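You operate a simulated robot arm through the tools that you are given. There is no shell and no other tool. Be economical: measure what you need, move in short steps, check, and stop when the job is done.

Carry out the task below with a simulated two-armed robot. There is one attempt and no reset: what you move stays moved.

## Task
Loosen the small blue tub's filling with oil, down to the jug's 300 ml mark.
Fine: hold the tub while pulling its lid; jug back where it stood, lid on again, spill nothing. Set down upright: clear jug.

It is judged by the outcome, as a careful person would: the job done as asked, and still so three seconds after it is handed in. It fails if anything else is knocked over, pushed out of place, dropped, spilled or broken. A push-on lid holds only when it is set on centred and level and pressed home; a screw cap is set on level and turned clockwise until tight.

## Robot
Two 7-joint arms with two-finger parallel grippers on one trunk, on a base that drives. Base frame: it is fixed to the floor where the robot stands at the start and does not move with it; the origin is under the middle of the robot, x ahead of it, y to its left, z up; the surface under the hand at the start is at about z = 900. Units: mm, rad, N and s.
The left shoulder is at the start at [30, 119, 1060], the right one opposite. With the tool pointing down near the work surface each hand reaches from about 280 to 680 mm from the robot's upright axis, wherever it stands, measured 20 degrees to its own side. Places, roughly: blue bucket [500, -1500, 250]; blue cup [500, -1500, 1000]; clear jug [500, -2000, 1000]; flour bin [600, -400, 1000]; plate of the batch scale [500, -200, 900]; semolina bin [600, -600, 1000]; tub with a green lid (14x14x10 cm) [600, 700, 900]; tub with a white lid (14x14x10 cm) [600, 800, 900]; tub with an orange lid (14x14x10 cm) [600, 500, 900]. Payload 3.43 kg a hand.
Tool frame (each hand has its own): the origin (TCP) lies between the finger pads and is the grasp point; the fingertips stand 30 mm ahead of it; z points along the fingers, y is the line along which they close. The gripper opens to 94 mm. The fingers are 28 mm wide and 10 mm thick; the gripper's body (50 by 96 mm) begins 55 mm behind the TCP.
Orientation is told as [roll, pitch, yaw] about the base's x, y, z axes, in that order, counted from this pose: with the fingers straight down and closing along the base's y, the tool's x points along the base's -x, its y along +y and its z along -z.

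## Interface
- The arms move only by the tool apply_moves. It takes "left_steps", "right_steps" or both (then of equal length, played together; a hand with none holds still); each is a list of rows, each a list of 3 entries, a list of its own where there are three numbers: the turn, a rotation vector about the tool's x, y, z in rad, then the shift along the tool's x, y, z in mm, then the gripper command, from -1 (fully open) to 1 (shut), values between in proportion. In form: [[[ax, ay, az], [dx, dy, dz], fingers], ...]. A call has 1 to 8 rows; each row is the pose to reach, as a shift and turn from the pose commanded when the call began, along the tool's axes at that moment. A row lasts 0.2 s, in which the tool goes at most 50 mm and 0.15 rad; a call with a longer step from one row to the next is refused whole, and so is a gripper value outside its range. Where a pose cannot be reached the arm comes as near as it can. A force on the tool above 80 N (or 10 N above the force at the start of the call, whichever is more), or a blocked arm, ends the call early, and 0.2 s more pass. Each finger travels about 72 mm/s and halts on what it meets, pressing with about 31 N; the grip force reading is that of the motor and also rises with nothing between the fingers. The clock runs only during rows and for 0.2 s after the last one: add rows that repeat a pose to give the fingers time. It gives the time, the measured TCP pose, the force on the tool (base axes), the opening and the grip force at its end, in the units of the frame above (readings bear some noise), with the torque about the TCP (base axes, N m) and any sound that the robot's microphone picked up.
- Cameras (640 x 400 px; columns grow to the right, rows downward): "scene" is now at [42.3, -0.5, 1760.6]; the picture's right is [-0.01, -1.00, 0.00], its down [-0.81, 0.01, -0.59] and it looks along [0.59, -0.01, -0.81] (base axes); focal length 257 px, centre (320, 200). "left" rides on the left gripper at [76, -14, -102] in its tool frame; the picture's right is [0.18, 0.98, 0.00], its down [-0.75, 0.14, -0.64] and it looks along [-0.63, 0.12, 0.77] (tool axes); focal length 243 px, centre (320, 200). "right" rides on the right gripper at [76, 14, -102] in its tool frame; the picture's right is [-0.18, 0.98, 0.00], its down [-0.75, -0.14, -0.64] and it looks along [-0.63, -0.12, 0.77] (tool axes); focal length 243 px, centre (320, 200).
- grab_frame(camera): a new picture of that camera. No time passes.
- move_column(by): slides the trunk up (or, below 0, down) by that many mm; the arms and the scene camera ride with it, the base frame stays. It gives what a move gives, with no picture.
- drive_base(legs): drives the robot by 1 to 6 legs, each [ahead, turn to the left] in mm and rad, along the robot's own axes; the way and the turn of a leg run together, so that a leg with both is an arc; at most 1500 mm and 3.142 rad a leg. The arms and the cameras ride along, it lands a little off, and it stops where it bumps. It gives what a move gives.
- aim_head(pan, tilt): turns the head with the scene camera to pan (to the left, within 2.496 rad either way) and tilt (down, from -0.506 to 1.204), counted from straight ahead of the robot. It gives what a move gives.
- pixel_to_xyz(camera, pixels): for up to 12 pixels [column, row] of the newest picture of that camera ("zoom" is the newest enlarged one), the place [x, y, z] in the base frame of the surface seen there, good to about 2 mm. No time passes.
- enlarge(camera, box): a new picture of the part [left, top, right, bottom] of that camera's present view, enlarged. No time passes.
- hand_in(): hands the job in; it is judged then, once.

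Keep the steps short. Do not move on a guess: measure, check each grasp and each placing, and mend mistakes. In all there are 80 turns and 58 pictures (those below and enlarged ones count). Leave the grippers open and the arms clear of the work at the hand-in unless told otherwise, and finish with a single line.

The tools are called after "Request:" as name(argument=value, ...) on one line, values as JSON. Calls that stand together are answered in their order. apply_moves: Moves the arms, as the interface text tells. Its arguments: {"type":"object","properties":{"left_steps":{"type":"array","items":{"type":"array"}},"right_steps":{"type":"array","items":{"type":"array"}}},"required":[]} The other tools are called the same way: move_column (by) slides the trunk up or down; drive_base (legs) drives the base; aim_head (pan, tilt) turns the head that bears the scene camera; grab_frame (camera) takes a picture; pixel_to_xyz (camera, pixels) gives the place of the surface under pixels of a picture; enlarge (camera, box) takes an enlarged picture of a part of a camera's view; hand_in () hands the job in.

At the start:

```text
t: 0.0
left_tcp_pos: [408.6, 266.4, 1331.4]
left_tool_rot: [0.001, 0.001, 0.0]
left_wrist_force: [0.6, 0.2, -0.1]
left_torque: [0.01, -0.01, -0.03]
left_finger_gap: 93.9
left_finger_force: 0.2
right_tcp_pos: [361.7, -29.2, 1365.3]
right_tool_rot: [0.0, 0.0, 0.0]
right_wrist_force: [-0.3, -0.1, 0.5]
right_torque: [-0.01, 0.01, -0.01]
right_finger_gap: 93.9
right_finger_force: 0.0
trunk travel left (down, up): [-325.0, 85.0]
robot x, y, heading: [-3.2, -3.6, 0.005]
head pan, tilt: [-0.012, 0.937]
```

scene: 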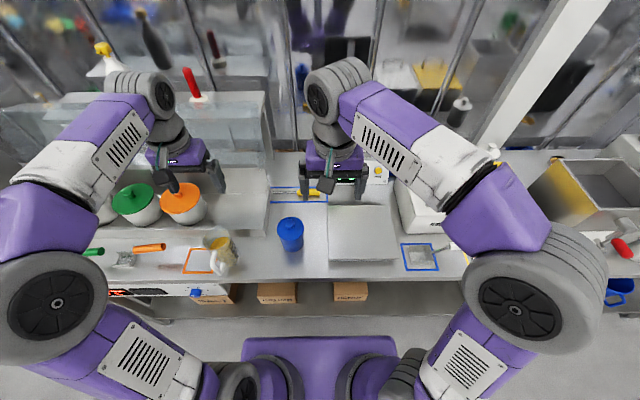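
right: 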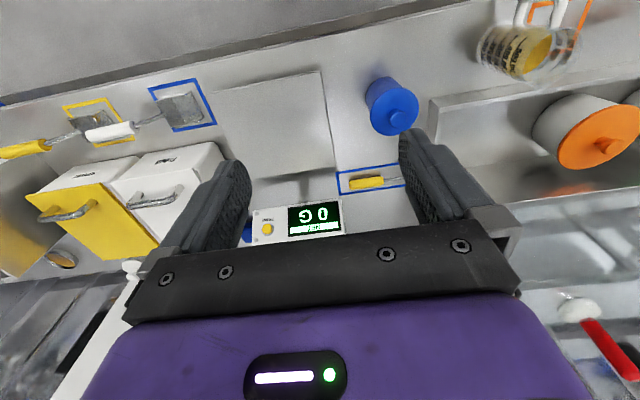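
left: 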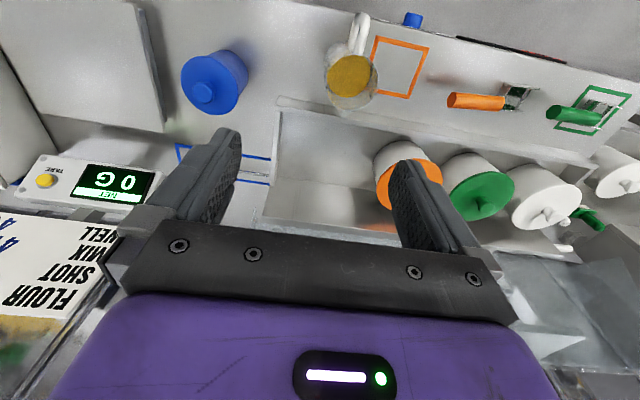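

I see the small blue tub near (291,232) and a clear jug with yellow oil near (222,250). I'll enlarge that area and measure it.

Request:
enlarge(camera="scene", box=[170, 200, 330, 300])

Request:
enlarge(camera="left", box=[160, 0, 448, 180])

Request:
pixel_to_xyz(camera="scene", pixels=[[291, 222], [291, 232], [291, 247], [279, 230], [303, 230], [222, 245], [215, 235], [230, 262], [260, 260], [196, 262]])

Request:
pixel_to_xyz(camera="left", pixels=[[203, 92], [190, 80], [240, 75], [215, 115], [350, 75], [350, 100], [360, 30], [356, 20], [376, 40], [427, 48], [410, 98], [290, 60]])

```text
4.00 times, centred on (250, 250) of scene
```

zoom: 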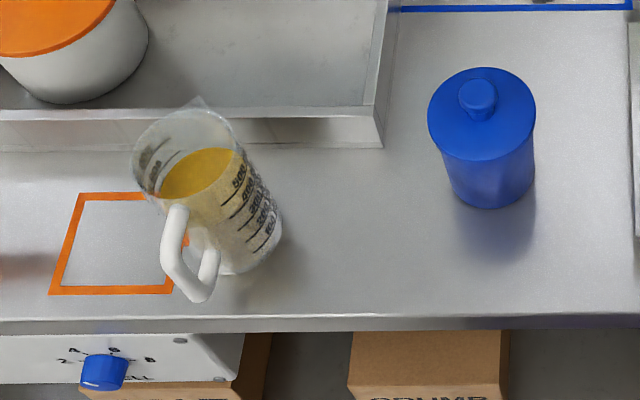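

```text
2.22 times, centred on (304, 90) of left
```

zoom: 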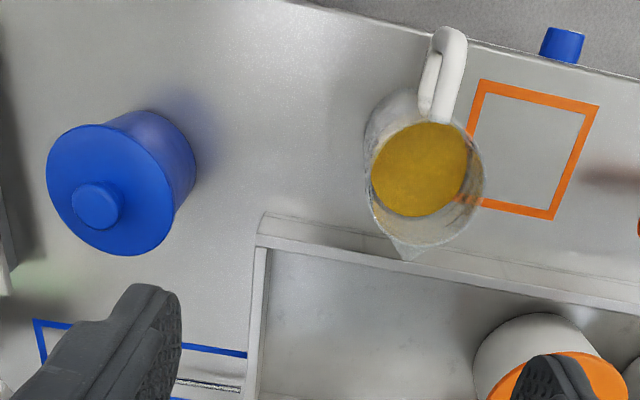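

```text
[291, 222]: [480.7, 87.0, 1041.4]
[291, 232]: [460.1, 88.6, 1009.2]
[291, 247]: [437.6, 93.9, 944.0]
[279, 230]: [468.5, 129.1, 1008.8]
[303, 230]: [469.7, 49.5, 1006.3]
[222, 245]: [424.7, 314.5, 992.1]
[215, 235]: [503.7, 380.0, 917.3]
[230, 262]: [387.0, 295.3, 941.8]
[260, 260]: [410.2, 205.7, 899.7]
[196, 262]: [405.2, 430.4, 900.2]
```

```text
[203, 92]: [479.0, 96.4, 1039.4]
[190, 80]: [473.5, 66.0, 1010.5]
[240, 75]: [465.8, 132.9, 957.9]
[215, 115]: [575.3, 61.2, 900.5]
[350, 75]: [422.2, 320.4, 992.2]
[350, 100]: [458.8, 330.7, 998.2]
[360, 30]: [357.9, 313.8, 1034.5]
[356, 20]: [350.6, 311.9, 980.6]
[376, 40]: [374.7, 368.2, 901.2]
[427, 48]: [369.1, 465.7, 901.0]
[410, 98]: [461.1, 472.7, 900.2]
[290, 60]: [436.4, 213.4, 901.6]
```

The jug on the bench stands at about (422,318). The list also names a "clear jug" far to the right, so I'll turn the head that way and check.

Request:
aim_head(pan=-1.3, tilt=0.45)

Request:
grab_frame(camera="scene")

```text
t: 1.5
left_tcp_pos: [408.5, 266.5, 1333.2]
left_tool_rot: [-0.001, -0.001, 0.0]
left_wrist_force: [-0.2, -0.2, 0.2]
left_torque: [0.0, 0.01, -0.01]
left_finger_gap: 94.0
left_finger_force: 0.1
right_tcp_pos: [361.5, -29.0, 1365.3]
right_tool_rot: [0.0, 0.0, 0.0]
right_wrist_force: [0.8, 0.1, -0.2]
right_torque: [-0.01, -0.01, -0.01]
right_finger_gap: 94.3
right_finger_force: 0.0
trunk travel left (down, up): [-325.0, 85.0]
robot x, y, heading: [1.4, -0.8, -0.001]
head pan, tilt: [-1.3, 0.45]
```

```text
52 pictures are left
```

scene: 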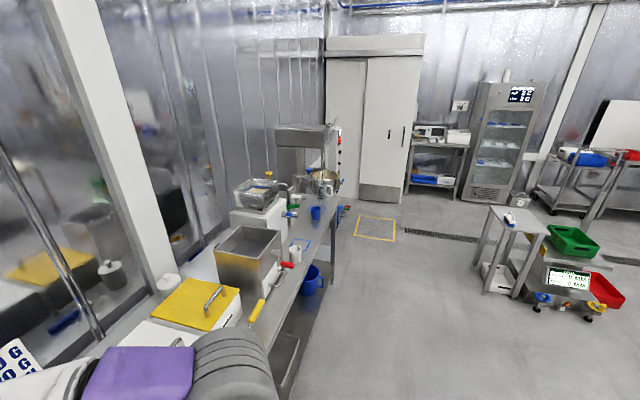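

Request:
enlarge(camera="scene", box=[220, 150, 380, 250])

Request:
pixel_to_xyz(camera="scene", pixels=[[262, 190], [325, 182], [294, 206], [315, 212], [295, 253], [310, 275]])

```text
4.00 times, centred on (300, 200) of scene
```

zoom: 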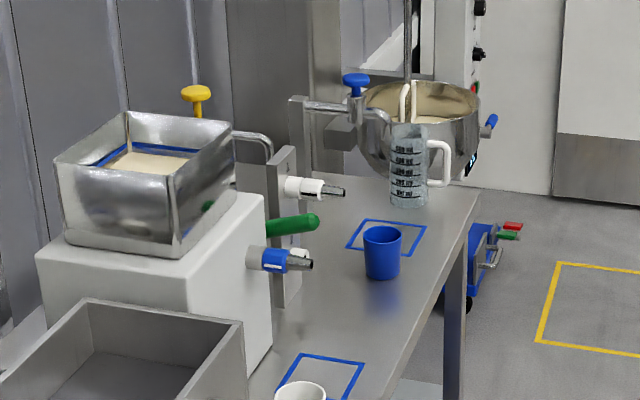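

```text
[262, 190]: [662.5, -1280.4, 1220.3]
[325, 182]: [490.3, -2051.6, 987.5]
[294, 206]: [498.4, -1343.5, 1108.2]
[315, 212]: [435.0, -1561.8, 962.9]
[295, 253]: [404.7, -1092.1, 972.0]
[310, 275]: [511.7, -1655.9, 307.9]
```

There's an empty jug by the sink, and it's upright already. The oil jug is the one on the bench. I'll look back at the bench, enlarge the jug and tub, and glance to the left as well.

Request:
aim_head(pan=0.5, tilt=0.85)

Request:
grab_frame(camera="scene")

```text
t: 3.3
left_tcp_pos: [409.0, 266.4, 1332.4]
left_tool_rot: [-0.001, 0.0, 0.001]
left_wrist_force: [0.2, -0.4, 0.1]
left_torque: [0.0, -0.01, 0.04]
left_finger_gap: 94.0
left_finger_force: 0.1
right_tcp_pos: [361.5, -28.6, 1366.1]
right_tool_rot: [-0.001, -0.001, 0.0]
right_wrist_force: [-0.1, -0.1, 0.1]
right_torque: [-0.03, 0.01, -0.01]
right_finger_gap: 94.0
right_finger_force: 0.0
trunk travel left (down, up): [-325.0, 85.0]
robot x, y, heading: [0.6, -3.9, -0.001]
head pan, tilt: [0.499, 0.85]
```

```text
50 pictures are left
```

scene: 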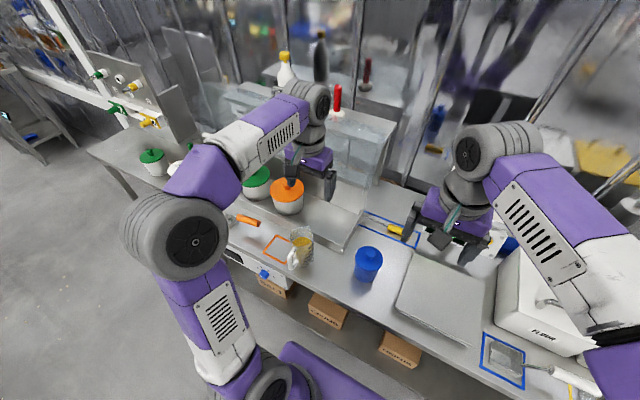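

Request:
enlarge(camera="scene", box=[276, 220, 340, 280])

Request:
pixel_to_xyz(camera="zoom", pixels=[[180, 120], [250, 180], [320, 210], [230, 90], [320, 100], [350, 260], [380, 330], [130, 300], [160, 330], [180, 250], [110, 200]])

```text
6.67 times, centred on (308, 250) of scene
```

zoom: 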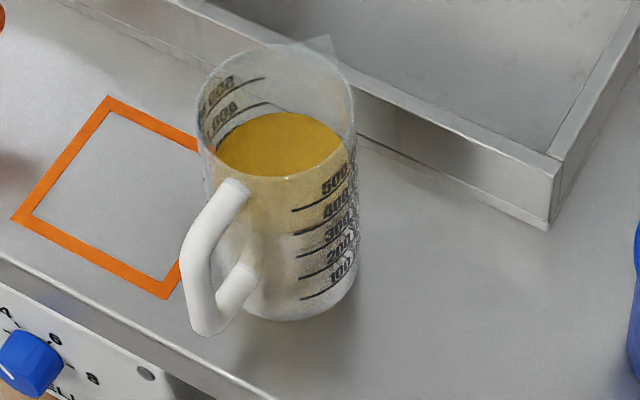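

```text
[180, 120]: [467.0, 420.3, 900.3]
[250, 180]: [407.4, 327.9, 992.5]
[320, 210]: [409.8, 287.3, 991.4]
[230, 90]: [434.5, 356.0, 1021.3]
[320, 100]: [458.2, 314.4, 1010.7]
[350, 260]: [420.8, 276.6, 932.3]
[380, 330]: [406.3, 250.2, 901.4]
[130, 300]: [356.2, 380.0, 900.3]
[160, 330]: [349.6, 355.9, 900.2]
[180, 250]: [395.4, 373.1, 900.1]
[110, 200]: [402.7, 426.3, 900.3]
```

Request:
pixel_to_xyz(camera="zoom", pixels=[[315, 297], [312, 276], [312, 254], [310, 231], [308, 207], [300, 310], [235, 185], [205, 225], [200, 280], [205, 325], [245, 275], [290, 176]])

Request:
enlarge(camera="left", box=[300, 0, 396, 120])

Request:
pixel_to_xyz(camera="left", pixels=[[362, 14], [354, 40], [348, 48], [358, 50], [340, 52], [350, 110], [330, 80], [377, 80], [370, 90], [340, 100], [203, 118], [182, 85]])

```text
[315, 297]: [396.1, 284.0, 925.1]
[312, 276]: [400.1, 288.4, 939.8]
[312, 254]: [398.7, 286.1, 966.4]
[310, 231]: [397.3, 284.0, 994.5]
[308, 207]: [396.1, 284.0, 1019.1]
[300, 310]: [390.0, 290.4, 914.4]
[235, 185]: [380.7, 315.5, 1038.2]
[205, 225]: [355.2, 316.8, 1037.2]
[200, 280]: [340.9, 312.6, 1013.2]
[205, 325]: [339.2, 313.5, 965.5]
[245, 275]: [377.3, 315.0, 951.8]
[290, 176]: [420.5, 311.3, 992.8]
```

```text
3.33 times, centred on (348, 60) of left
```

zoom: 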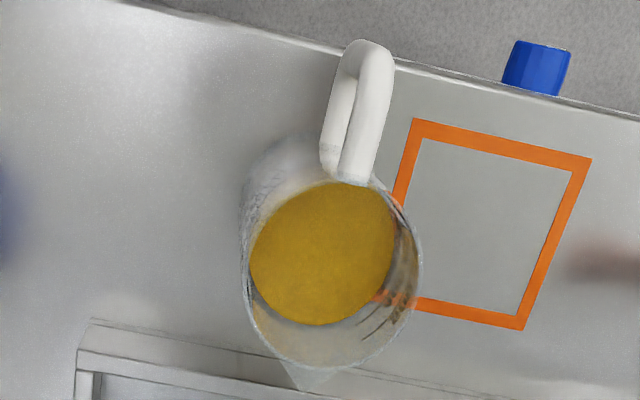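

```text
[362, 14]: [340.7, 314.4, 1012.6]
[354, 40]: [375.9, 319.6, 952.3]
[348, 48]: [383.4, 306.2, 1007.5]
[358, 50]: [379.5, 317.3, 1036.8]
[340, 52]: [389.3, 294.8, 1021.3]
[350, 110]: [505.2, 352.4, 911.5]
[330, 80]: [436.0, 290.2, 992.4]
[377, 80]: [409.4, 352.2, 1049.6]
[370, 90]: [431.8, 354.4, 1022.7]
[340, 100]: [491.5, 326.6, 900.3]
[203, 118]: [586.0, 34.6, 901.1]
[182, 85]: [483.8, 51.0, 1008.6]
```

The jug's axis is at about (421,316). Its handle points at the robot (tube near x≈347, y≈315, z 960–1035), and the oil surface is at z≈992, near the 400 mark. The tub is at about (478,89). I'll drive straight back a little so both arms have room, then point the head at the work.

Request:
drive_base(legs=[[-130, 0]])

Request:
aim_head(pan=0.3, tilt=0.8)

Request:
grab_frame(camera="scene")

Request:
grab_frame(camera="left")

```text
t: 4.5
left_tcp_pos: [281.7, 265.4, 1331.8]
left_tool_rot: [0.0, 0.0, 0.001]
left_wrist_force: [0.8, 0.5, -0.5]
left_torque: [0.0, 0.02, 0.01]
left_finger_gap: 93.7
left_finger_force: 0.0
right_tcp_pos: [233.6, -28.4, 1366.4]
right_tool_rot: [0.001, 0.001, -0.001]
right_wrist_force: [-0.2, 0.0, 0.0]
right_torque: [-0.02, 0.04, 0.01]
right_finger_gap: 94.2
right_finger_force: 0.0
trunk travel left (down, up): [-325.0, 85.0]
robot x, y, heading: [-129.3, 2.9, 0.002]
head pan, tilt: [0.499, 0.85]
```

```text
t: 5.3
left_tcp_pos: [279.6, 265.7, 1332.5]
left_tool_rot: [-0.001, -0.001, -0.001]
left_wrist_force: [0.3, 0.1, -0.9]
left_torque: [-0.01, 0.02, 0.03]
left_finger_gap: 94.1
left_finger_force: 0.0
right_tcp_pos: [233.1, -28.7, 1365.0]
right_tool_rot: [0.0, -0.002, -0.003]
right_wrist_force: [0.2, -0.3, 0.3]
right_torque: [0.01, -0.01, 0.03]
right_finger_gap: 94.0
right_finger_force: 0.0
trunk travel left (down, up): [-325.0, 85.0]
robot x, y, heading: [-131.7, 0.6, -0.001]
head pan, tilt: [0.3, 0.799]
```

```text
47 pictures are left
```

scene: 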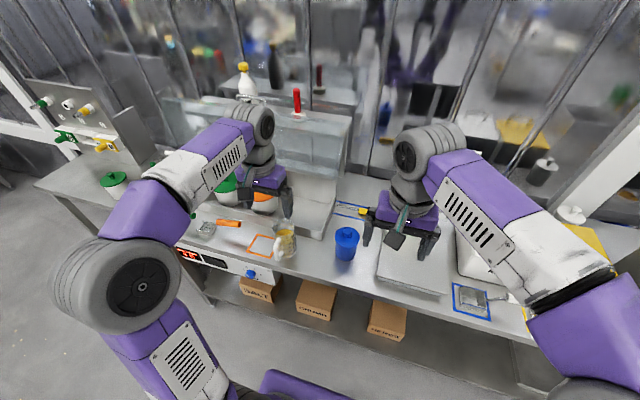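

```text
46 pictures are left
```

left: 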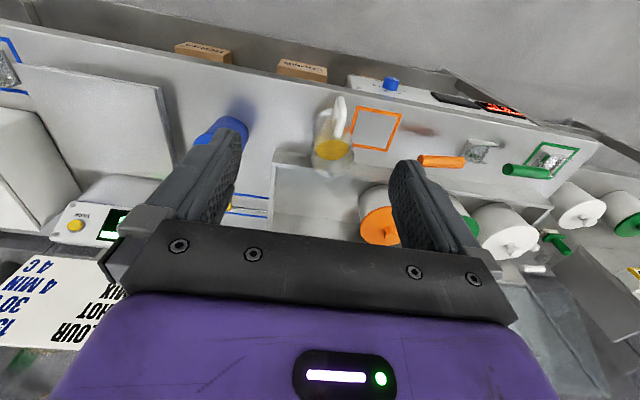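

First I'll bring the right hand (pointing down) over the tub, to about (478,88,1140), and look from there.

Request:
apply_moves(right_steps=[[[0, 0, 0], [-31, 15, 28], -1], [[0, 0, 0], [-61, 29, 56], -1], [[0, 0, 0], [-92, 44, 84], -1], [[0, 0, 0], [-122, 58, 112], -1], [[0, 0, 0], [-153, 73, 140], -1], [[0, 0, 0], [-184, 88, 168], -1], [[0, 0, 0], [-214, 102, 197], -1], [[0, 0, 0], [-245, 117, 225], -1]])

Request:
grab_frame(camera="right")

Request:
enlarge(camera="scene", box=[250, 200, 410, 300])

```text
t: 7.1
left_tcp_pos: [280.2, 266.1, 1332.6]
left_tool_rot: [0.0, 0.0, -0.001]
left_wrist_force: [-0.2, 0.1, 0.1]
left_torque: [-0.01, 0.01, 0.04]
left_finger_gap: 94.0
left_finger_force: 0.1
right_tcp_pos: [455.8, 76.8, 1143.5]
right_tool_rot: [-0.001, 0.0, -0.002]
right_wrist_force: [-0.1, 0.2, 1.3]
right_torque: [0.0, 0.04, 0.02]
right_finger_gap: 94.1
right_finger_force: 0.1
right hand out of reach, approached as far as the arm can: row 8
trunk travel left (down, up): [-325.0, 85.0]
robot x, y, heading: [-128.8, 1.6, -0.002]
head pan, tilt: [0.3, 0.799]
```

```text
45 pictures are left
```

right: 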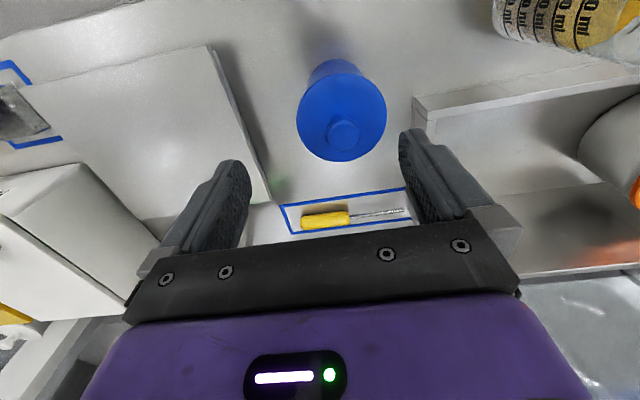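

```text
4.00 times, centred on (330, 250) of scene
```

zoom: 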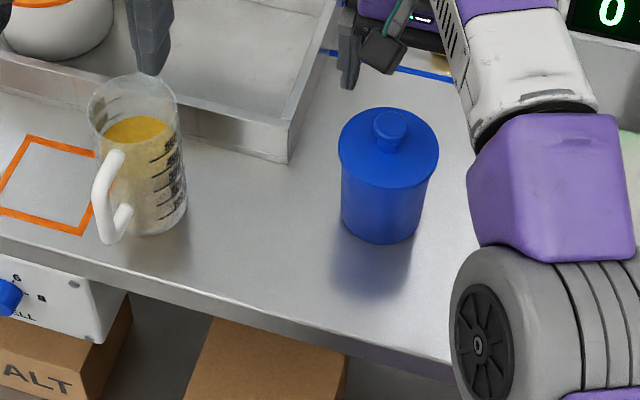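

The right hand is a little short of reach here. I'll measure the knob and tub in this frame and then drive 60 mm forward.

Request:
pixel_to_xyz(camera="right", pixels=[[343, 133], [331, 133], [356, 133], [343, 120], [343, 146], [343, 155], [301, 115], [385, 115], [343, 82], [330, 62], [310, 75], [370, 75]])

Request:
drive_base(legs=[[60, 0]])

```text
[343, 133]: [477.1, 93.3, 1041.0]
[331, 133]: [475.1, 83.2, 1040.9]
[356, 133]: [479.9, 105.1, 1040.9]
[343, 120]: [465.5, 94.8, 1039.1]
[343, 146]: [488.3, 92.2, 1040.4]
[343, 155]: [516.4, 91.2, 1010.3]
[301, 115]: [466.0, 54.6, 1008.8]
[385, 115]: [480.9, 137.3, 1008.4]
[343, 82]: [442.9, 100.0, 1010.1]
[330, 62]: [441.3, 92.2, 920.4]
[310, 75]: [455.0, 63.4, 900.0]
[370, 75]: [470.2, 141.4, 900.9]
```

```text
t: 8.0
left_tcp_pos: [339.3, 266.9, 1331.5]
left_tool_rot: [0.001, 0.003, 0.0]
left_wrist_force: [-0.4, 0.7, 0.2]
left_torque: [-0.01, 0.03, -0.04]
left_finger_gap: 94.1
left_finger_force: 0.0
right_tcp_pos: [513.6, 77.3, 1143.0]
right_tool_rot: [0.0, -0.001, 0.001]
right_wrist_force: [0.1, -0.3, -0.9]
right_torque: [-0.01, 0.0, 0.0]
right_finger_gap: 94.1
right_finger_force: 0.0
trunk travel left (down, up): [-325.0, 85.0]
robot x, y, heading: [-65.3, -0.6, -0.005]
head pan, tilt: [0.3, 0.799]
```

The knob is 26 mm wide at (477,94), with its top at z 1041. The lid is about 84 mm across at z 1009, centred at (477.5,95). Now the left hand turns 30° below level and 30° to the right, and moves to 150 mm behind the tub's body.

Request:
apply_moves(left_steps=[[[0.0343, -0.1278, 0.0593], [-2.4, -13, 38.6], -1], [[0.0685, -0.2557, 0.1186], [-4.9, -26, 77.3], -1], [[0.1028, -0.3835, 0.1779], [-7.3, -39, 116], -1], [[0.137, -0.5113, 0.2373], [-9.8, -52, 154.5], -1], [[0.1713, -0.6391, 0.2966], [-12.2, -65, 193], -1], [[0.2055, -0.767, 0.3559], [-14.6, -78, 231.8], -1], [[0.2398, -0.8948, 0.4152], [-17, -91, 270.4], -1], [[0.274, -1.0226, 0.4745], [-19.5, -104, 309], -1]])

Request:
enlarge(camera="scene", box=[160, 140, 480, 340])

```text
t: 9.8
left_tcp_pos: [358.2, 163.6, 1022.2]
left_tool_rot: [-0.001, -1.051, -0.522]
left_wrist_force: [-0.5, 0.4, -0.1]
left_torque: [-0.02, -0.03, 0.01]
left_finger_gap: 94.0
left_finger_force: 0.1
right_tcp_pos: [514.6, 76.7, 1143.3]
right_tool_rot: [-0.001, 0.0, -0.001]
right_wrist_force: [0.4, -0.2, 1.0]
right_torque: [-0.03, 0.02, 0.01]
right_finger_gap: 93.9
right_finger_force: 0.0
trunk travel left (down, up): [-325.0, 85.0]
robot x, y, heading: [-69.7, -1.2, -0.004]
head pan, tilt: [0.3, 0.799]
```

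```text
2.00 times, centred on (320, 240) of scene
```

zoom: 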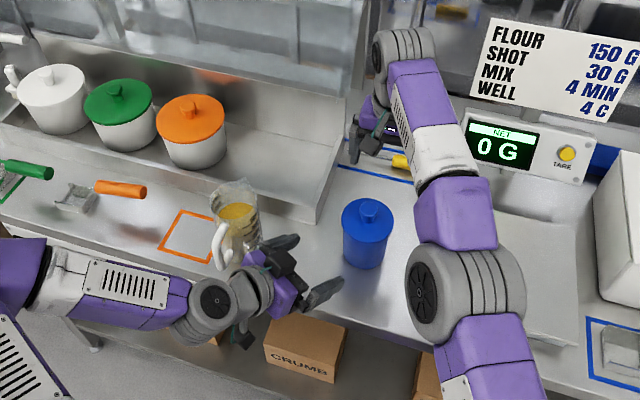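

Request:
pixel_to_xyz(camera="zoom", pixels=[[215, 290], [250, 280], [175, 275], [100, 265], [45, 255], [240, 320], [260, 262], [285, 245], [222, 250]])

```text
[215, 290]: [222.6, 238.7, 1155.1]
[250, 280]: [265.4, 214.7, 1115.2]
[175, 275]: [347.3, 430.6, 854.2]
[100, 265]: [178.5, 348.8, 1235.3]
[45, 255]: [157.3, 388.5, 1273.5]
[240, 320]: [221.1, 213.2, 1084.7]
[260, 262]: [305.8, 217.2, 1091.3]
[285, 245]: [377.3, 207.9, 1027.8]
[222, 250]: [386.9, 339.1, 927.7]
```

The left forearm rises up and away from the jug, so it's clear. I'll advance 90 mm along the fingers and check the alignment.

Request:
apply_moves(left_steps=[[[0, 0, 0], [0, 0, 30], -1], [[0, 0, 0], [0, 0, 60], -1], [[0, 0, 0], [0, 0, 90], -1]])

Request:
grab_frame(camera="left")

```text
t: 10.6
left_tcp_pos: [428.2, 123.7, 976.3]
left_tool_rot: [0.0, -1.048, -0.521]
left_wrist_force: [0.2, -0.7, 0.0]
left_torque: [-0.03, -0.01, -0.02]
left_finger_gap: 94.2
left_finger_force: 0.1
right_tcp_pos: [515.1, 77.0, 1143.3]
right_tool_rot: [-0.001, 0.0, 0.0]
right_wrist_force: [-0.8, -0.4, 0.4]
right_torque: [0.01, 0.01, -0.01]
right_finger_gap: 94.0
right_finger_force: 0.1
trunk travel left (down, up): [-325.0, 85.0]
robot x, y, heading: [-73.4, -2.0, 0.002]
head pan, tilt: [0.3, 0.799]
```

```text
42 pictures are left
```

left: 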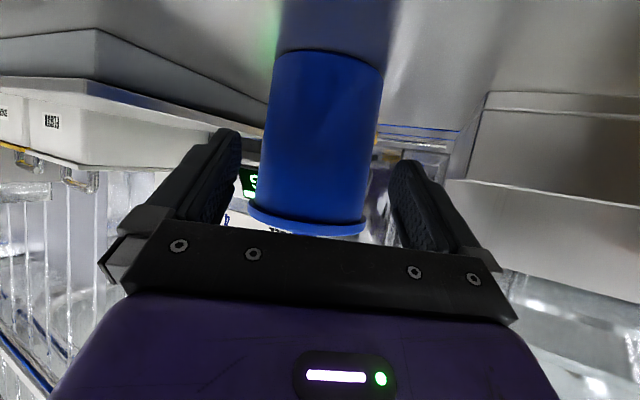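

The tub is centred between the fingers. I'll advance the last 56 mm and close gently.

Request:
apply_moves(left_steps=[[[0, 0, 0], [0, 0, 28], -1], [[0, 0, 0], [0, 0, 56], -1], [[0, 0, 0], [0, 0, 56], -1]])

Request:
enlarge(camera="scene", box=[250, 190, 410, 290])

```text
t: 11.4
left_tcp_pos: [468.8, 98.7, 949.3]
left_tool_rot: [0.0, -1.048, -0.522]
left_wrist_force: [0.1, -1.3, 0.0]
left_torque: [-0.01, 0.0, 0.0]
left_finger_gap: 94.0
left_finger_force: 0.1
right_tcp_pos: [513.1, 78.7, 1143.0]
right_tool_rot: [0.0, 0.001, 0.0]
right_wrist_force: [0.6, 0.3, 0.2]
right_torque: [0.01, -0.01, 0.02]
right_finger_gap: 94.0
right_finger_force: 0.1
trunk travel left (down, up): [-325.0, 85.0]
robot x, y, heading: [-70.8, -1.5, -0.002]
head pan, tilt: [0.3, 0.799]
```

```text
4.00 times, centred on (330, 240) of scene
```

zoom: 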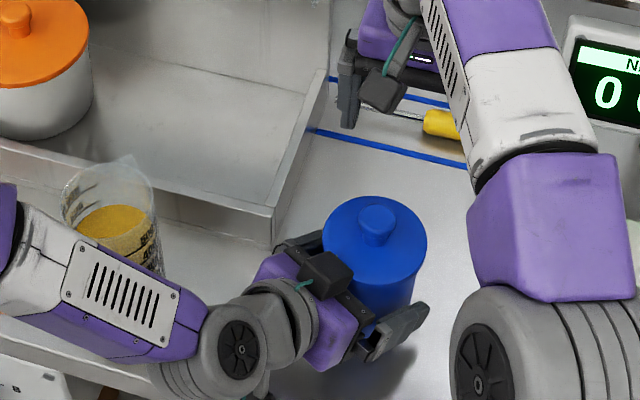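

I'll close the left fingers on the tub. At the same time the right hand goes over the knob, from (513,79,1143) to (477,94,1110).

Request:
apply_moves(left_steps=[[[0, 0, 0], [0, 0, 0], 0.3], [[0, 0, 0], [0, 0, 0], 1], [[0, 0, 0], [0, 0, 0], 1]], right_steps=[[[0, 0, 0], [12, 5, 11], -1], [[0, 0, 0], [24, 10, 22], -1], [[0, 0, 0], [36.5, 16, 33], -0.3]])

Request:
grab_frame(camera="right")

Request:
pixel_to_xyz(camera="right", pixels=[[320, 150], [320, 160], [300, 155], [340, 155], [320, 175], [320, 130]])

```text
t: 12.2
left_tcp_pos: [468.9, 98.1, 951.1]
left_tool_rot: [0.0, -1.048, -0.523]
left_wrist_force: [0.1, -0.5, 0.6]
left_torque: [0.14, 0.01, -0.07]
left_finger_gap: 81.8
left_finger_force: 30.7
right_tcp_pos: [501.6, 107.6, 1115.2]
right_tool_rot: [-0.001, 0.002, 0.0]
right_wrist_force: [-0.1, -0.2, -0.9]
right_torque: [0.01, -0.01, 0.0]
right_finger_gap: 61.1
right_finger_force: 0.2
right hand out of reach, approached as far as the arm can: row 1, 2, 3
trunk travel left (down, up): [-325.0, 85.0]
robot x, y, heading: [-72.1, -1.7, 0.001]
head pan, tilt: [0.3, 0.799]
```

```text
40 pictures are left
```

right: 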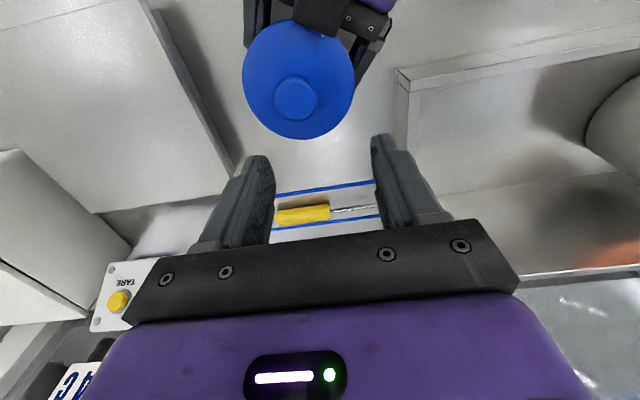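

```text
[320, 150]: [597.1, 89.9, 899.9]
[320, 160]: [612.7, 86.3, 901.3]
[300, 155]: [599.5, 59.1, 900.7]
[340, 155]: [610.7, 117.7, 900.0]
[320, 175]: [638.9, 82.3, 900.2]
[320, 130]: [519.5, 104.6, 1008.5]
```

The tub is gripped with an 81.8 mm opening. The right hand is at (501.6,107.6), so I'll shift it to (477,95) and lower to z 1080.

Request:
apply_moves(right_steps=[[[0, 0, 0], [12, -6, 5], -0.3], [[0, 0, 0], [24.5, -12, 10], -0.3], [[0, 0, 0], [24.5, -12, 30], -0.3], [[0, 0, 0], [24.5, -12, 30], -0.3]])

Request:
grab_frame(camera="right")

```text
t: 13.2
left_tcp_pos: [468.5, 98.0, 949.7]
left_tool_rot: [0.001, -1.046, -0.524]
left_wrist_force: [0.0, -0.5, 1.2]
left_torque: [0.11, -0.06, -0.01]
left_finger_gap: 82.1
left_finger_force: 30.6
right_tcp_pos: [506.6, 109.8, 1088.6]
right_tool_rot: [0.0, 0.002, 0.0]
right_wrist_force: [-1.1, -0.1, -0.5]
right_torque: [0.03, 0.01, 0.02]
right_finger_gap: 61.2
right_finger_force: 0.1
right hand out of reach, approached as far as the arm can: row 1, 2, 3, 4
trunk travel left (down, up): [-325.0, 85.0]
robot x, y, heading: [-68.4, 1.1, 0.003]
head pan, tilt: [0.3, 0.799]
```

```text
39 pictures are left
```

right: 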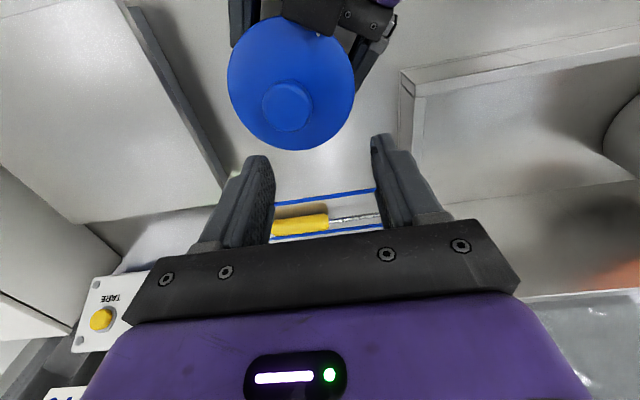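

The right hand is stuck away from its target, probably from a joint limit at yaw 0 when it reaches across. The knob is round, so I'll turn the right hand's yaw to the left a bit and stay high.

Request:
apply_moves(right_steps=[[[0, 0, -0.14], [0, 0, -10], -0.3], [[0, 0, -0.28], [0, 0, -10], -0.3], [[0, 0, -0.42], [0, 0, -10], -0.3], [[0, 0, -0.42], [0, 0, -10], -0.3]])

```text
t: 14.2
left_tcp_pos: [467.5, 98.0, 950.2]
left_tool_rot: [0.0, -1.048, -0.523]
left_wrist_force: [-1.9, 1.4, 0.7]
left_torque: [0.12, -0.09, 0.02]
left_finger_gap: 81.7
left_finger_force: 30.8
right_tcp_pos: [506.1, 111.2, 1100.9]
right_tool_rot: [0.0, 0.0, 0.42]
right_wrist_force: [0.3, -0.7, -0.4]
right_torque: [0.02, -0.04, -0.01]
right_finger_gap: 61.0
right_finger_force: 0.0
trunk travel left (down, up): [-325.0, 85.0]
robot x, y, heading: [-68.6, 4.8, -0.001]
head pan, tilt: [0.3, 0.799]
```

The yaw turn made it reachable. I'll shift to over the knob (477,94.5) at z 1078.

Request:
apply_moves(right_steps=[[[0, 0, 0], [17, -2, 0], -0.3], [[0, 0, 0], [33.3, -3.4, 0], -0.3], [[0, 0, 0], [33.3, -3.4, 23], -0.3], [[0, 0, 0], [33.3, -3.4, 23], -0.3]])

Request:
grab_frame(camera="right")

```text
t: 15.2
left_tcp_pos: [469.2, 98.3, 949.2]
left_tool_rot: [-0.001, -1.048, -0.522]
left_wrist_force: [-1.6, 0.4, 0.0]
left_torque: [0.1, -0.05, 0.05]
left_finger_gap: 82.1
left_finger_force: 31.5
right_tcp_pos: [507.3, 109.6, 1082.7]
right_tool_rot: [-0.001, 0.003, 0.419]
right_wrist_force: [-0.5, -0.4, 0.1]
right_torque: [-0.02, 0.01, -0.01]
right_finger_gap: 61.5
right_finger_force: 0.1
right hand out of reach, approached as far as the arm can: row 1, 2, 3, 4
trunk travel left (down, up): [-325.0, 85.0]
robot x, y, heading: [-72.8, 0.6, 0.002]
head pan, tilt: [0.3, 0.799]
```

```text
38 pictures are left
```

right: 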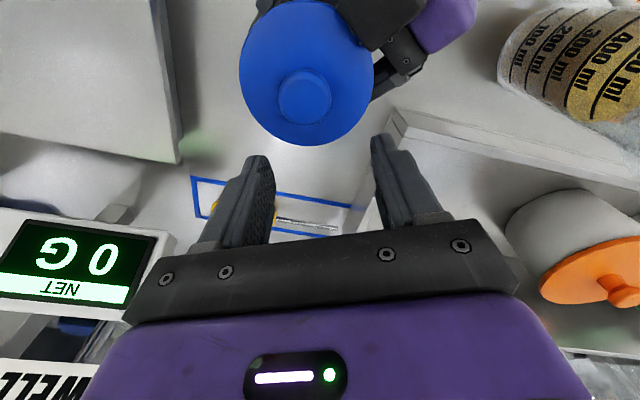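

Request:
grab_frame(camera="scene")

```text
37 pictures are left
```

scene: 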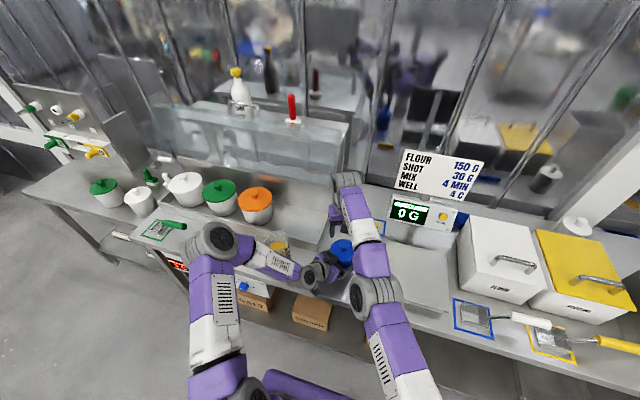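

Request:
pixel_to_xyz(camera="scene", pixels=[[375, 290], [355, 295], [372, 262], [358, 215], [349, 185], [322, 268], [338, 270], [395, 350], [420, 392], [335, 290]])

```text
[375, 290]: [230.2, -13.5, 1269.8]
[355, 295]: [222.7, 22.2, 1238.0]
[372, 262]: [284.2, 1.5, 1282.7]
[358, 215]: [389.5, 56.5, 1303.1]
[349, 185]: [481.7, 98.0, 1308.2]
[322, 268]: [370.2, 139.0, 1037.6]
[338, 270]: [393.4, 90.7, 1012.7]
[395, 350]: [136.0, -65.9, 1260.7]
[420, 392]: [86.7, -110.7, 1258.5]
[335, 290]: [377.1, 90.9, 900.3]
```

The right arm is almost straight, which looks like a stuck, stretched configuration. I'll retreat up and inward so the elbow bends again, then come back.

Request:
apply_moves(right_steps=[[[0, 0, 0], [0, 0, -40], -0.3], [[0, 0, 0], [0, 0, -80], -0.3], [[0, 0, 0], [38, -5, -90], -0.3], [[0, 0, 0], [76, -10, -100], -0.3], [[0, 0, 0], [116, -14, -110], -0.3], [[0, 0, 0], [116, -14, -110], -0.3]])

```text
t: 16.6
left_tcp_pos: [468.2, 98.7, 949.4]
left_tool_rot: [-0.001, -1.048, -0.524]
left_wrist_force: [-0.6, -0.2, 0.1]
left_torque: [0.08, -0.05, 0.05]
left_finger_gap: 81.7
left_finger_force: 31.1
right_tcp_pos: [480.7, 84.6, 1223.7]
right_tool_rot: [0.0, 0.001, 0.42]
right_wrist_force: [0.0, -0.4, -0.4]
right_torque: [0.0, 0.02, 0.0]
right_finger_gap: 61.1
right_finger_force: 0.0
right hand out of reach, approached as far as the arm can: row 2, 3, 4, 5, 6
trunk travel left (down, up): [-325.0, 85.0]
robot x, y, heading: [-69.7, 1.6, -0.001]
head pan, tilt: [0.3, 0.799]
```

Request:
apply_moves(right_steps=[[[0, 0, 0.14], [15, -40, 0], -0.3], [[0, 0, 0.28], [30, -80, 0], -0.3], [[0, 0, 0.42], [60, -110, 0], -0.3], [[0, 0, 0.42], [90, -140, 0], -0.3], [[0, 0, 0.42], [120, -160, 0], -0.3], [[0, 0, 0.42], [150, -170, 0], -0.3], [[0, 0, 0.42], [150, -170, 0], -0.3]])

Request:
grab_frame(camera="scene")

```text
t: 18.2
left_tcp_pos: [467.6, 97.4, 950.0]
left_tool_rot: [-0.001, -1.047, -0.525]
left_wrist_force: [-0.5, -0.7, 0.2]
left_torque: [0.08, -0.04, -0.01]
left_finger_gap: 81.7
left_finger_force: 30.8
right_tcp_pos: [525.0, -118.8, 1255.5]
right_tool_rot: [-0.002, 0.002, 0.001]
right_wrist_force: [1.1, -0.4, 0.1]
right_torque: [0.0, 0.01, 0.02]
right_finger_gap: 61.1
right_finger_force: 0.1
right hand out of reach, approached as far as the arm can: row 1, 2, 3, 4, 5, 6, 7
trunk travel left (down, up): [-325.0, 85.0]
robot x, y, heading: [-70.6, 1.3, -0.004]
head pan, tilt: [0.3, 0.799]
```

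```text
36 pictures are left
```

scene: 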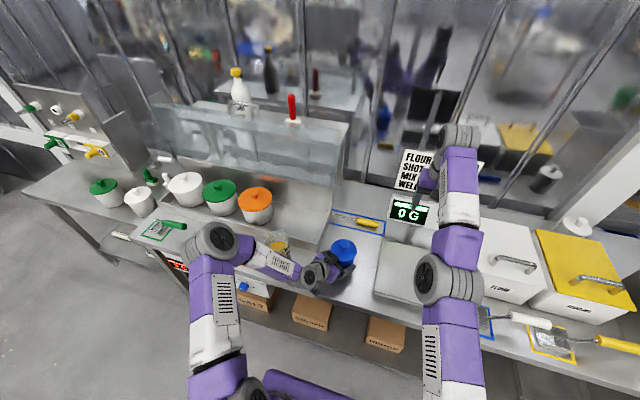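

The arm is still stuck straight. Over the empty scale area, I'll try lowering and pulling inward together so the elbow can flex.

Request:
apply_moves(right_steps=[[[0, 0, 0], [5, 0, 40], -0.3], [[0, 0, 0], [20, 0, 80], -0.3], [[0, 0, 0], [45, 0, 110], -0.3], [[0, 0, 0], [80, 0, 130], -0.3], [[0, 0, 0], [120, 0, 140], -0.3], [[0, 0, 0], [160, 0, 140], -0.3], [[0, 0, 0], [160, 0, 140], -0.3]])

```text
t: 19.8
left_tcp_pos: [468.8, 100.5, 949.2]
left_tool_rot: [0.0, -1.048, -0.524]
left_wrist_force: [-0.4, 0.3, -0.5]
left_torque: [0.1, -0.05, 0.03]
left_finger_gap: 81.7
left_finger_force: 31.4
right_tcp_pos: [555.7, -99.3, 1161.5]
right_tool_rot: [-0.001, 0.003, 0.001]
right_wrist_force: [-1.2, -0.6, 0.9]
right_torque: [0.01, -0.01, -0.04]
right_finger_gap: 61.2
right_finger_force: 0.2
right hand out of reach, approached as far as the arm can: row 1, 2, 3, 4, 5, 6, 7
trunk travel left (down, up): [-325.0, 85.0]
robot x, y, heading: [-72.6, -0.2, 0.004]
head pan, tilt: [0.3, 0.799]
```

It's still locked on the reach sphere. I'll try a large wrist rotation (roll and pitch) with an inward target to break the straight-elbow singularity.

Request:
apply_moves(right_steps=[[[0.1, -0.1, 0], [30, -10, 0], -0.3], [[0.2, -0.2, 0], [60, -20, 0], -0.3], [[0.3, -0.3, 0], [90, -30, 0], -0.3], [[0.4, -0.4, 0], [120, -40, 0], -0.3], [[0.5, -0.5, 0], [150, -50, 0], -0.3], [[0.5, -0.5, 0], [190, -60, 0], -0.3], [[0.5, -0.5, 0], [230, -60, 0], -0.3], [[0.5, -0.5, 0], [250, -60, 0], -0.3]])

```text
t: 21.6
left_tcp_pos: [468.8, 98.0, 949.2]
left_tool_rot: [0.002, -1.048, -0.526]
left_wrist_force: [-1.0, 1.7, 2.2]
left_torque: [0.09, -0.23, 0.06]
left_finger_gap: 81.6
left_finger_force: 31.5
right_tcp_pos: [591.6, -56.8, 1280.5]
right_tool_rot: [-0.542, -0.475, 0.132]
right_wrist_force: [0.9, -0.5, -0.2]
right_torque: [0.01, 0.01, -0.01]
right_finger_gap: 61.0
right_finger_force: 0.0
right hand out of reach, approached as far as the arm can: row 1, 2, 3, 4, 5, 6, 7, 8
trunk travel left (down, up): [-325.0, 85.0]
robot x, y, heading: [-71.7, 0.0, -0.003]
head pan, tilt: [0.3, 0.799]
```

Request:
apply_moves(right_steps=[[[0, 0, 0], [1, 0, 0], -0.3], [[0, 0, 0], [3, 0, -0.4], -0.3], [[0, 0, 0], [6, -0.3, -0.8], -0.3], [[0, 0, 0], [12, -0.5, -1.6], -0.3], [[0, 0, 0], [24, -1, -3.3], -0.3], [[0, 0, 0], [48, -2, -6.6], -0.3], [[0, 0, 0], [90, -4, -12], -0.3], [[0, 0, 0], [130, -6, -18], -0.3]])

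Request:
enlarge(camera="scene", box=[340, 80, 640, 400])

```text
t: 23.4
left_tcp_pos: [467.6, 99.0, 949.8]
left_tool_rot: [0.0, -1.047, -0.523]
left_wrist_force: [-0.5, 0.7, 0.1]
left_torque: [0.11, -0.04, 0.07]
left_finger_gap: 81.7
left_finger_force: 30.5
right_tcp_pos: [577.2, -26.7, 1284.4]
right_tool_rot: [-0.543, -0.476, 0.135]
right_wrist_force: [-0.4, 0.2, -0.2]
right_torque: [0.02, 0.02, -0.03]
right_finger_gap: 61.4
right_finger_force: 0.1
right hand out of reach, approached as far as the arm can: row 1, 2, 3, 4, 5, 6, 7, 8
trunk travel left (down, up): [-325.0, 85.0]
robot x, y, heading: [-71.7, -1.6, -0.006]
head pan, tilt: [0.3, 0.799]
```

```text
1.25 times, centred on (490, 240) of scene
```

zoom: 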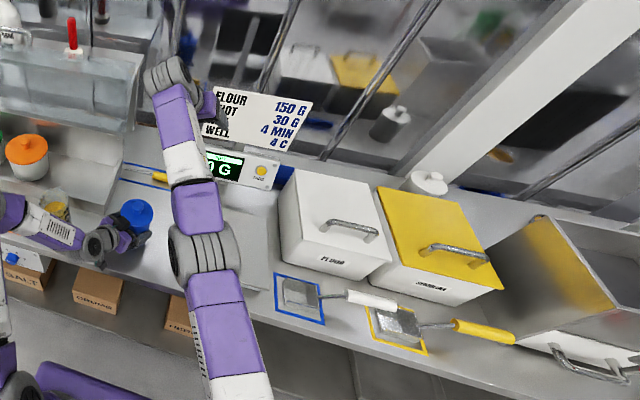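

Even a 1 mm pull is refused, so the elbow probably slipped just past straight. Flexing it the right way should mean a pure downward move, so I'll try straight down 150 mm with no inward pull.

Request:
apply_moves(right_steps=[[[0, 0, 0], [-6, 1, 3], -0.3], [[0, 0, 0], [7.7, 14.8, 26], -0.3], [[0, 0, 0], [21.4, 28.6, 49], -0.3], [[0, 0, 0], [35, 42, 72], -0.3], [[0, 0, 0], [49, 56, 95], -0.3], [[0, 0, 0], [63, 70, 118], -0.3], [[0, 0, 0], [63, 70, 118], -0.3]])

```text
t: 25.0
left_tcp_pos: [468.7, 97.8, 949.5]
left_tool_rot: [0.001, -1.047, -0.525]
left_wrist_force: [0.5, -1.1, 0.0]
left_torque: [0.07, -0.06, -0.05]
left_finger_gap: 81.5
left_finger_force: 30.7
right_tcp_pos: [613.4, -12.9, 1141.2]
right_tool_rot: [-0.542, -0.476, 0.134]
right_wrist_force: [-0.3, 0.4, -0.2]
right_torque: [0.02, 0.01, -0.02]
right_finger_gap: 61.0
right_finger_force: 0.0
right hand out of reach, approached as far as the arm can: row 2, 3, 4, 5, 6, 7
trunk travel left (down, up): [-325.0, 85.0]
robot x, y, heading: [-71.9, -0.3, 0.001]
head pan, tilt: [0.3, 0.799]
```

The outward row was accepted, so the block is only on the inward side. Before stretching further out I'll check what's out there.

Request:
pixel_to_xyz(camera="zoom", pixels=[[265, 105], [225, 125], [225, 165], [260, 170], [140, 165], [115, 105], [60, 120], [230, 60], [200, 140]])

```text
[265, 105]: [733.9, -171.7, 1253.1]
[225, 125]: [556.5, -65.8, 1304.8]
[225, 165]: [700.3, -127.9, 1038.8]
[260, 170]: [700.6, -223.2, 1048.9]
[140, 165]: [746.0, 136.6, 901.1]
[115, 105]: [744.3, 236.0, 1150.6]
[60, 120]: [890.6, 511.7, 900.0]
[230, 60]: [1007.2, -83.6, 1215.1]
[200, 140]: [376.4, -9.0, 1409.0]
```

There's free room to x≈690 at y≈-13. I'll rotate the hand back to fingers-down while stretching out 70 mm to pass through full extension.

Request:
apply_moves(right_steps=[[[-0.1, 0.1, 0], [-12, 2, 6], -0.3], [[-0.2, 0.2, 0], [-24, 3, 12], -0.3], [[-0.3, 0.3, 0], [-36, 5, 18], -0.3], [[-0.4, 0.4, 0], [-48, 7, 24], -0.3], [[-0.5, 0.5, 0], [-62, 8.5, 32], -0.3], [[-0.5, 0.5, 0], [-62, 8.5, 32], -0.3]])

```text
t: 26.4
left_tcp_pos: [467.5, 98.2, 949.4]
left_tool_rot: [-0.003, -1.047, -0.523]
left_wrist_force: [0.7, -0.9, 0.6]
left_torque: [0.07, 0.09, -0.02]
left_finger_gap: 81.5
left_finger_force: 31.3
right_tcp_pos: [555.6, -47.2, 1129.6]
right_tool_rot: [0.0, 0.002, 0.0]
right_wrist_force: [0.1, 0.3, -1.0]
right_torque: [0.01, -0.01, -0.03]
right_finger_gap: 61.1
right_finger_force: 0.1
right hand out of reach, approached as far as the arm can: row 1, 2, 3, 4, 5, 6
trunk travel left (down, up): [-325.0, 85.0]
robot x, y, heading: [-71.0, 1.0, -0.005]
head pan, tilt: [0.3, 0.799]
```

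Now the arm is fully stretched, pressed against its outer limit. I'll go down first, then inward.

Request:
apply_moves(right_steps=[[[0, 0, 0], [0, 0, 15], -0.3], [[0, 0, 0], [0, 0, 35], -0.3], [[0, 0, 0], [10, 0, 50], -0.3], [[0, 0, 0], [25, 0, 55], -0.3], [[0, 0, 0], [45, 0, 55], -0.3], [[0, 0, 0], [70, 0, 40], -0.3], [[0, 0, 0], [70, 0, 40], -0.3]])

```text
t: 28.0
left_tcp_pos: [467.7, 98.1, 949.3]
left_tool_rot: [0.0, -1.046, -0.523]
left_wrist_force: [-1.0, 0.8, 1.1]
left_torque: [0.1, -0.03, 0.05]
left_finger_gap: 81.8
left_finger_force: 31.1
right_tcp_pos: [558.0, -33.4, 1096.8]
right_tool_rot: [0.002, 0.001, 0.001]
right_wrist_force: [0.0, -0.3, 1.3]
right_torque: [-0.02, -0.02, 0.0]
right_finger_gap: 61.1
right_finger_force: 0.1
right hand out of reach, approached as far as the arm can: row 2, 3, 4, 5, 6, 7
trunk travel left (down, up): [-325.0, 85.0]
robot x, y, heading: [-66.4, 0.0, -0.0]
head pan, tilt: [0.3, 0.799]
```

Orientation is always met exactly, so I'll use it. Pitching the fingers strongly back toward the robot should force the elbow up and flex it.

Request:
apply_moves(right_steps=[[[0, 0.145, 0], [5, 0, -10], -0.3], [[0, 0.29, 0], [10, 0, -20], -0.3], [[0, 0.435, 0], [20, 0, -30], -0.3], [[0, 0.58, 0], [30, 0, -40], -0.3], [[0, 0.725, 0], [45, 0, -40], -0.3], [[0, 0.87, 0], [60, 0, -40], -0.3], [[0, 1.015, 0], [80, 0, -40], -0.3], [[0, 1.16, 0], [100, 0, -40], -0.3]])

Request:
grab_frame(camera="scene")

```text
t: 29.8
left_tcp_pos: [465.3, 92.5, 950.4]
left_tool_rot: [0.004, -1.045, -0.531]
left_wrist_force: [-0.6, -1.1, -0.5]
left_torque: [0.08, 0.03, 0.07]
left_finger_gap: 81.8
left_finger_force: 30.9
right_tcp_pos: [371.3, -97.0, 1146.7]
right_tool_rot: [0.029, 0.806, -0.039]
right_wrist_force: [-1.6, -0.8, -1.0]
right_torque: [0.03, -0.03, -0.03]
right_finger_gap: 61.1
right_finger_force: 0.1
right hand out of reach, approached as far as the arm can: row 1, 2, 3, 4, 5, 6, 7, 8
trunk travel left (down, up): [-325.0, 85.0]
robot x, y, heading: [-70.5, -4.2, 0.0]
head pan, tilt: [0.3, 0.799]
```

```text
34 pictures are left
```

scene: 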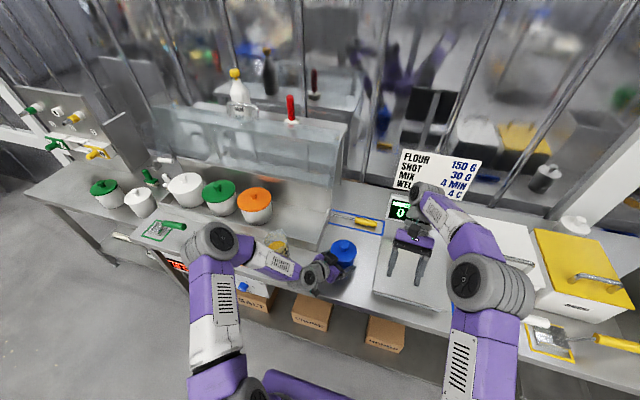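

The elbow is flexed again. I'll rotate the right hand back to fingers-down in place.

Request:
apply_moves(right_steps=[[[0, -0.135, 0], [0, 0, 0], -0.3], [[0, -0.27, 0], [0, 0, 0], -0.3], [[0, -0.405, 0], [0, 0, 0], -0.3], [[0, -0.54, 0], [0, 0, 0], -0.3], [[0, -0.675, 0], [0, 0, 0], -0.3], [[0, -0.806, 0], [0, 0, 0], -0.3], [[0, -0.806, 0], [0, 0, 0], -0.3]])

```text
t: 31.4
left_tcp_pos: [468.8, 99.7, 949.5]
left_tool_rot: [0.0, -1.048, -0.523]
left_wrist_force: [-0.6, -0.7, -1.3]
left_torque: [0.12, -0.08, -0.02]
left_finger_gap: 81.5
left_finger_force: 30.8
right_tcp_pos: [372.4, -90.7, 1147.7]
right_tool_rot: [0.016, 0.004, -0.058]
right_wrist_force: [0.6, -0.2, 0.1]
right_torque: [-0.01, 0.0, -0.05]
right_finger_gap: 61.2
right_finger_force: 0.1
trunk travel left (down, up): [-325.0, 85.0]
robot x, y, heading: [-69.6, -0.6, 0.001]
head pan, tilt: [0.3, 0.799]
```

The right hand is free and level at (372,-91,1148). I'll move it over the knob with a small left yaw, to (477,95,1100).

Request:
apply_moves(right_steps=[[[0.003, 0, -0.06], [-15.6, 32, 8], -0.3], [[0.005, 0, -0.12], [-31, 64, 16], -0.3], [[0.008, 0, -0.18], [-47, 96, 24], -0.3], [[0.011, 0, -0.24], [-62, 128, 32], -0.3], [[0.014, 0, -0.3], [-78, 160, 40], -0.3], [[0.016, 0, -0.36], [-93.6, 191.4, 48], -0.3], [[0.016, 0, -0.36], [-93.6, 191.4, 48], -0.3]])

Request:
grab_frame(camera="right")

```text
t: 33.0
left_tcp_pos: [468.7, 97.8, 949.2]
left_tool_rot: [0.002, -1.047, -0.523]
left_wrist_force: [-0.3, -0.8, -0.4]
left_torque: [0.06, -0.07, 0.02]
left_finger_gap: 81.6
left_finger_force: 31.8
right_tcp_pos: [477.0, 97.9, 1101.7]
right_tool_rot: [0.0, 0.003, 0.302]
right_wrist_force: [0.4, 0.0, 0.7]
right_torque: [0.0, -0.01, 0.02]
right_finger_gap: 61.3
right_finger_force: 0.1
trunk travel left (down, up): [-325.0, 85.0]
robot x, y, heading: [-69.0, 0.3, -0.003]
head pan, tilt: [0.3, 0.799]
```

```text
33 pictures are left
```

right: 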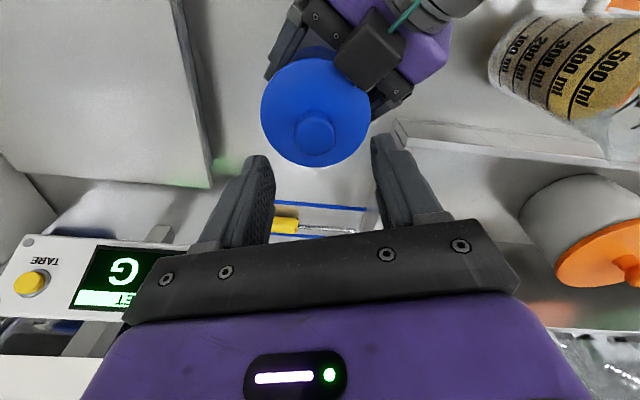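

Request:
pixel_to_xyz(camera="right", pixels=[[314, 132], [300, 132], [328, 132], [314, 119], [314, 145], [264, 105], [367, 120], [315, 165], [315, 62]])

Request:
enlarge(camera="right", box=[470, 0, 640, 150])

```text
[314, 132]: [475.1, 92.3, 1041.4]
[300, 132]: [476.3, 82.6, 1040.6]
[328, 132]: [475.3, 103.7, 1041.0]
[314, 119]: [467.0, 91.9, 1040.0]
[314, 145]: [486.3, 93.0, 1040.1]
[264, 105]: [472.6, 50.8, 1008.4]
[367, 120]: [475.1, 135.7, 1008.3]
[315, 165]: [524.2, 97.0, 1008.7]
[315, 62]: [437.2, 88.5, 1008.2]
```

```text
2.67 times, centred on (555, 75) of right
```

zoom: 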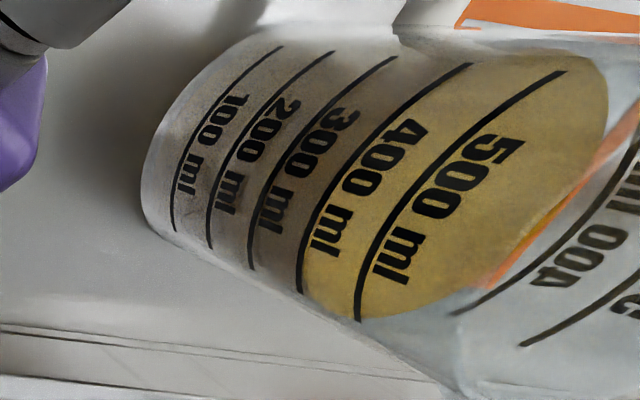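

The jug's oil line sits at the 400 mark, so the target is one mark lower. The knob is at (476.3,93). I'll centre on it, lower to z 1046 (fingertips at 1016, lid top 1009), and close.

Request:
apply_moves(right_steps=[[[0, 0, 0], [1.8, -4.2, 0], -0.3], [[0, 0, 0], [1.8, -4.2, 28], -0.3], [[0, 0, 0], [1.8, -4.2, 55], -0.3], [[0, 0, 0], [1.8, -4.2, 55], -0.3], [[0, 0, 0], [1.8, -4.2, 55], 1], [[0, 0, 0], [1.8, -4.2, 55], 1], [[0, 0, 0], [1.8, -4.2, 55], 1]])

Request:
grab_frame(camera="right")

```text
t: 34.6
left_tcp_pos: [468.2, 99.0, 949.4]
left_tool_rot: [-0.001, -1.048, -0.522]
left_wrist_force: [-0.8, 0.4, -0.2]
left_torque: [0.1, -0.08, -0.03]
left_finger_gap: 81.3
left_finger_force: 31.1
right_tcp_pos: [475.4, 92.2, 1045.1]
right_tool_rot: [0.0, 0.001, 0.3]
right_wrist_force: [0.5, 0.1, -0.4]
right_torque: [-0.03, -0.02, -0.01]
right_finger_gap: 29.2
right_finger_force: 31.1
trunk travel left (down, up): [-325.0, 85.0]
robot x, y, heading: [-67.1, 2.3, 0.002]
head pan, tilt: [0.3, 0.799]
heard: snap
```

```text
31 pictures are left
```

right: 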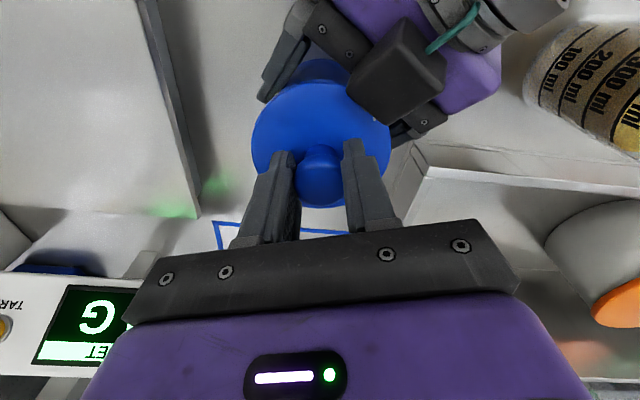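

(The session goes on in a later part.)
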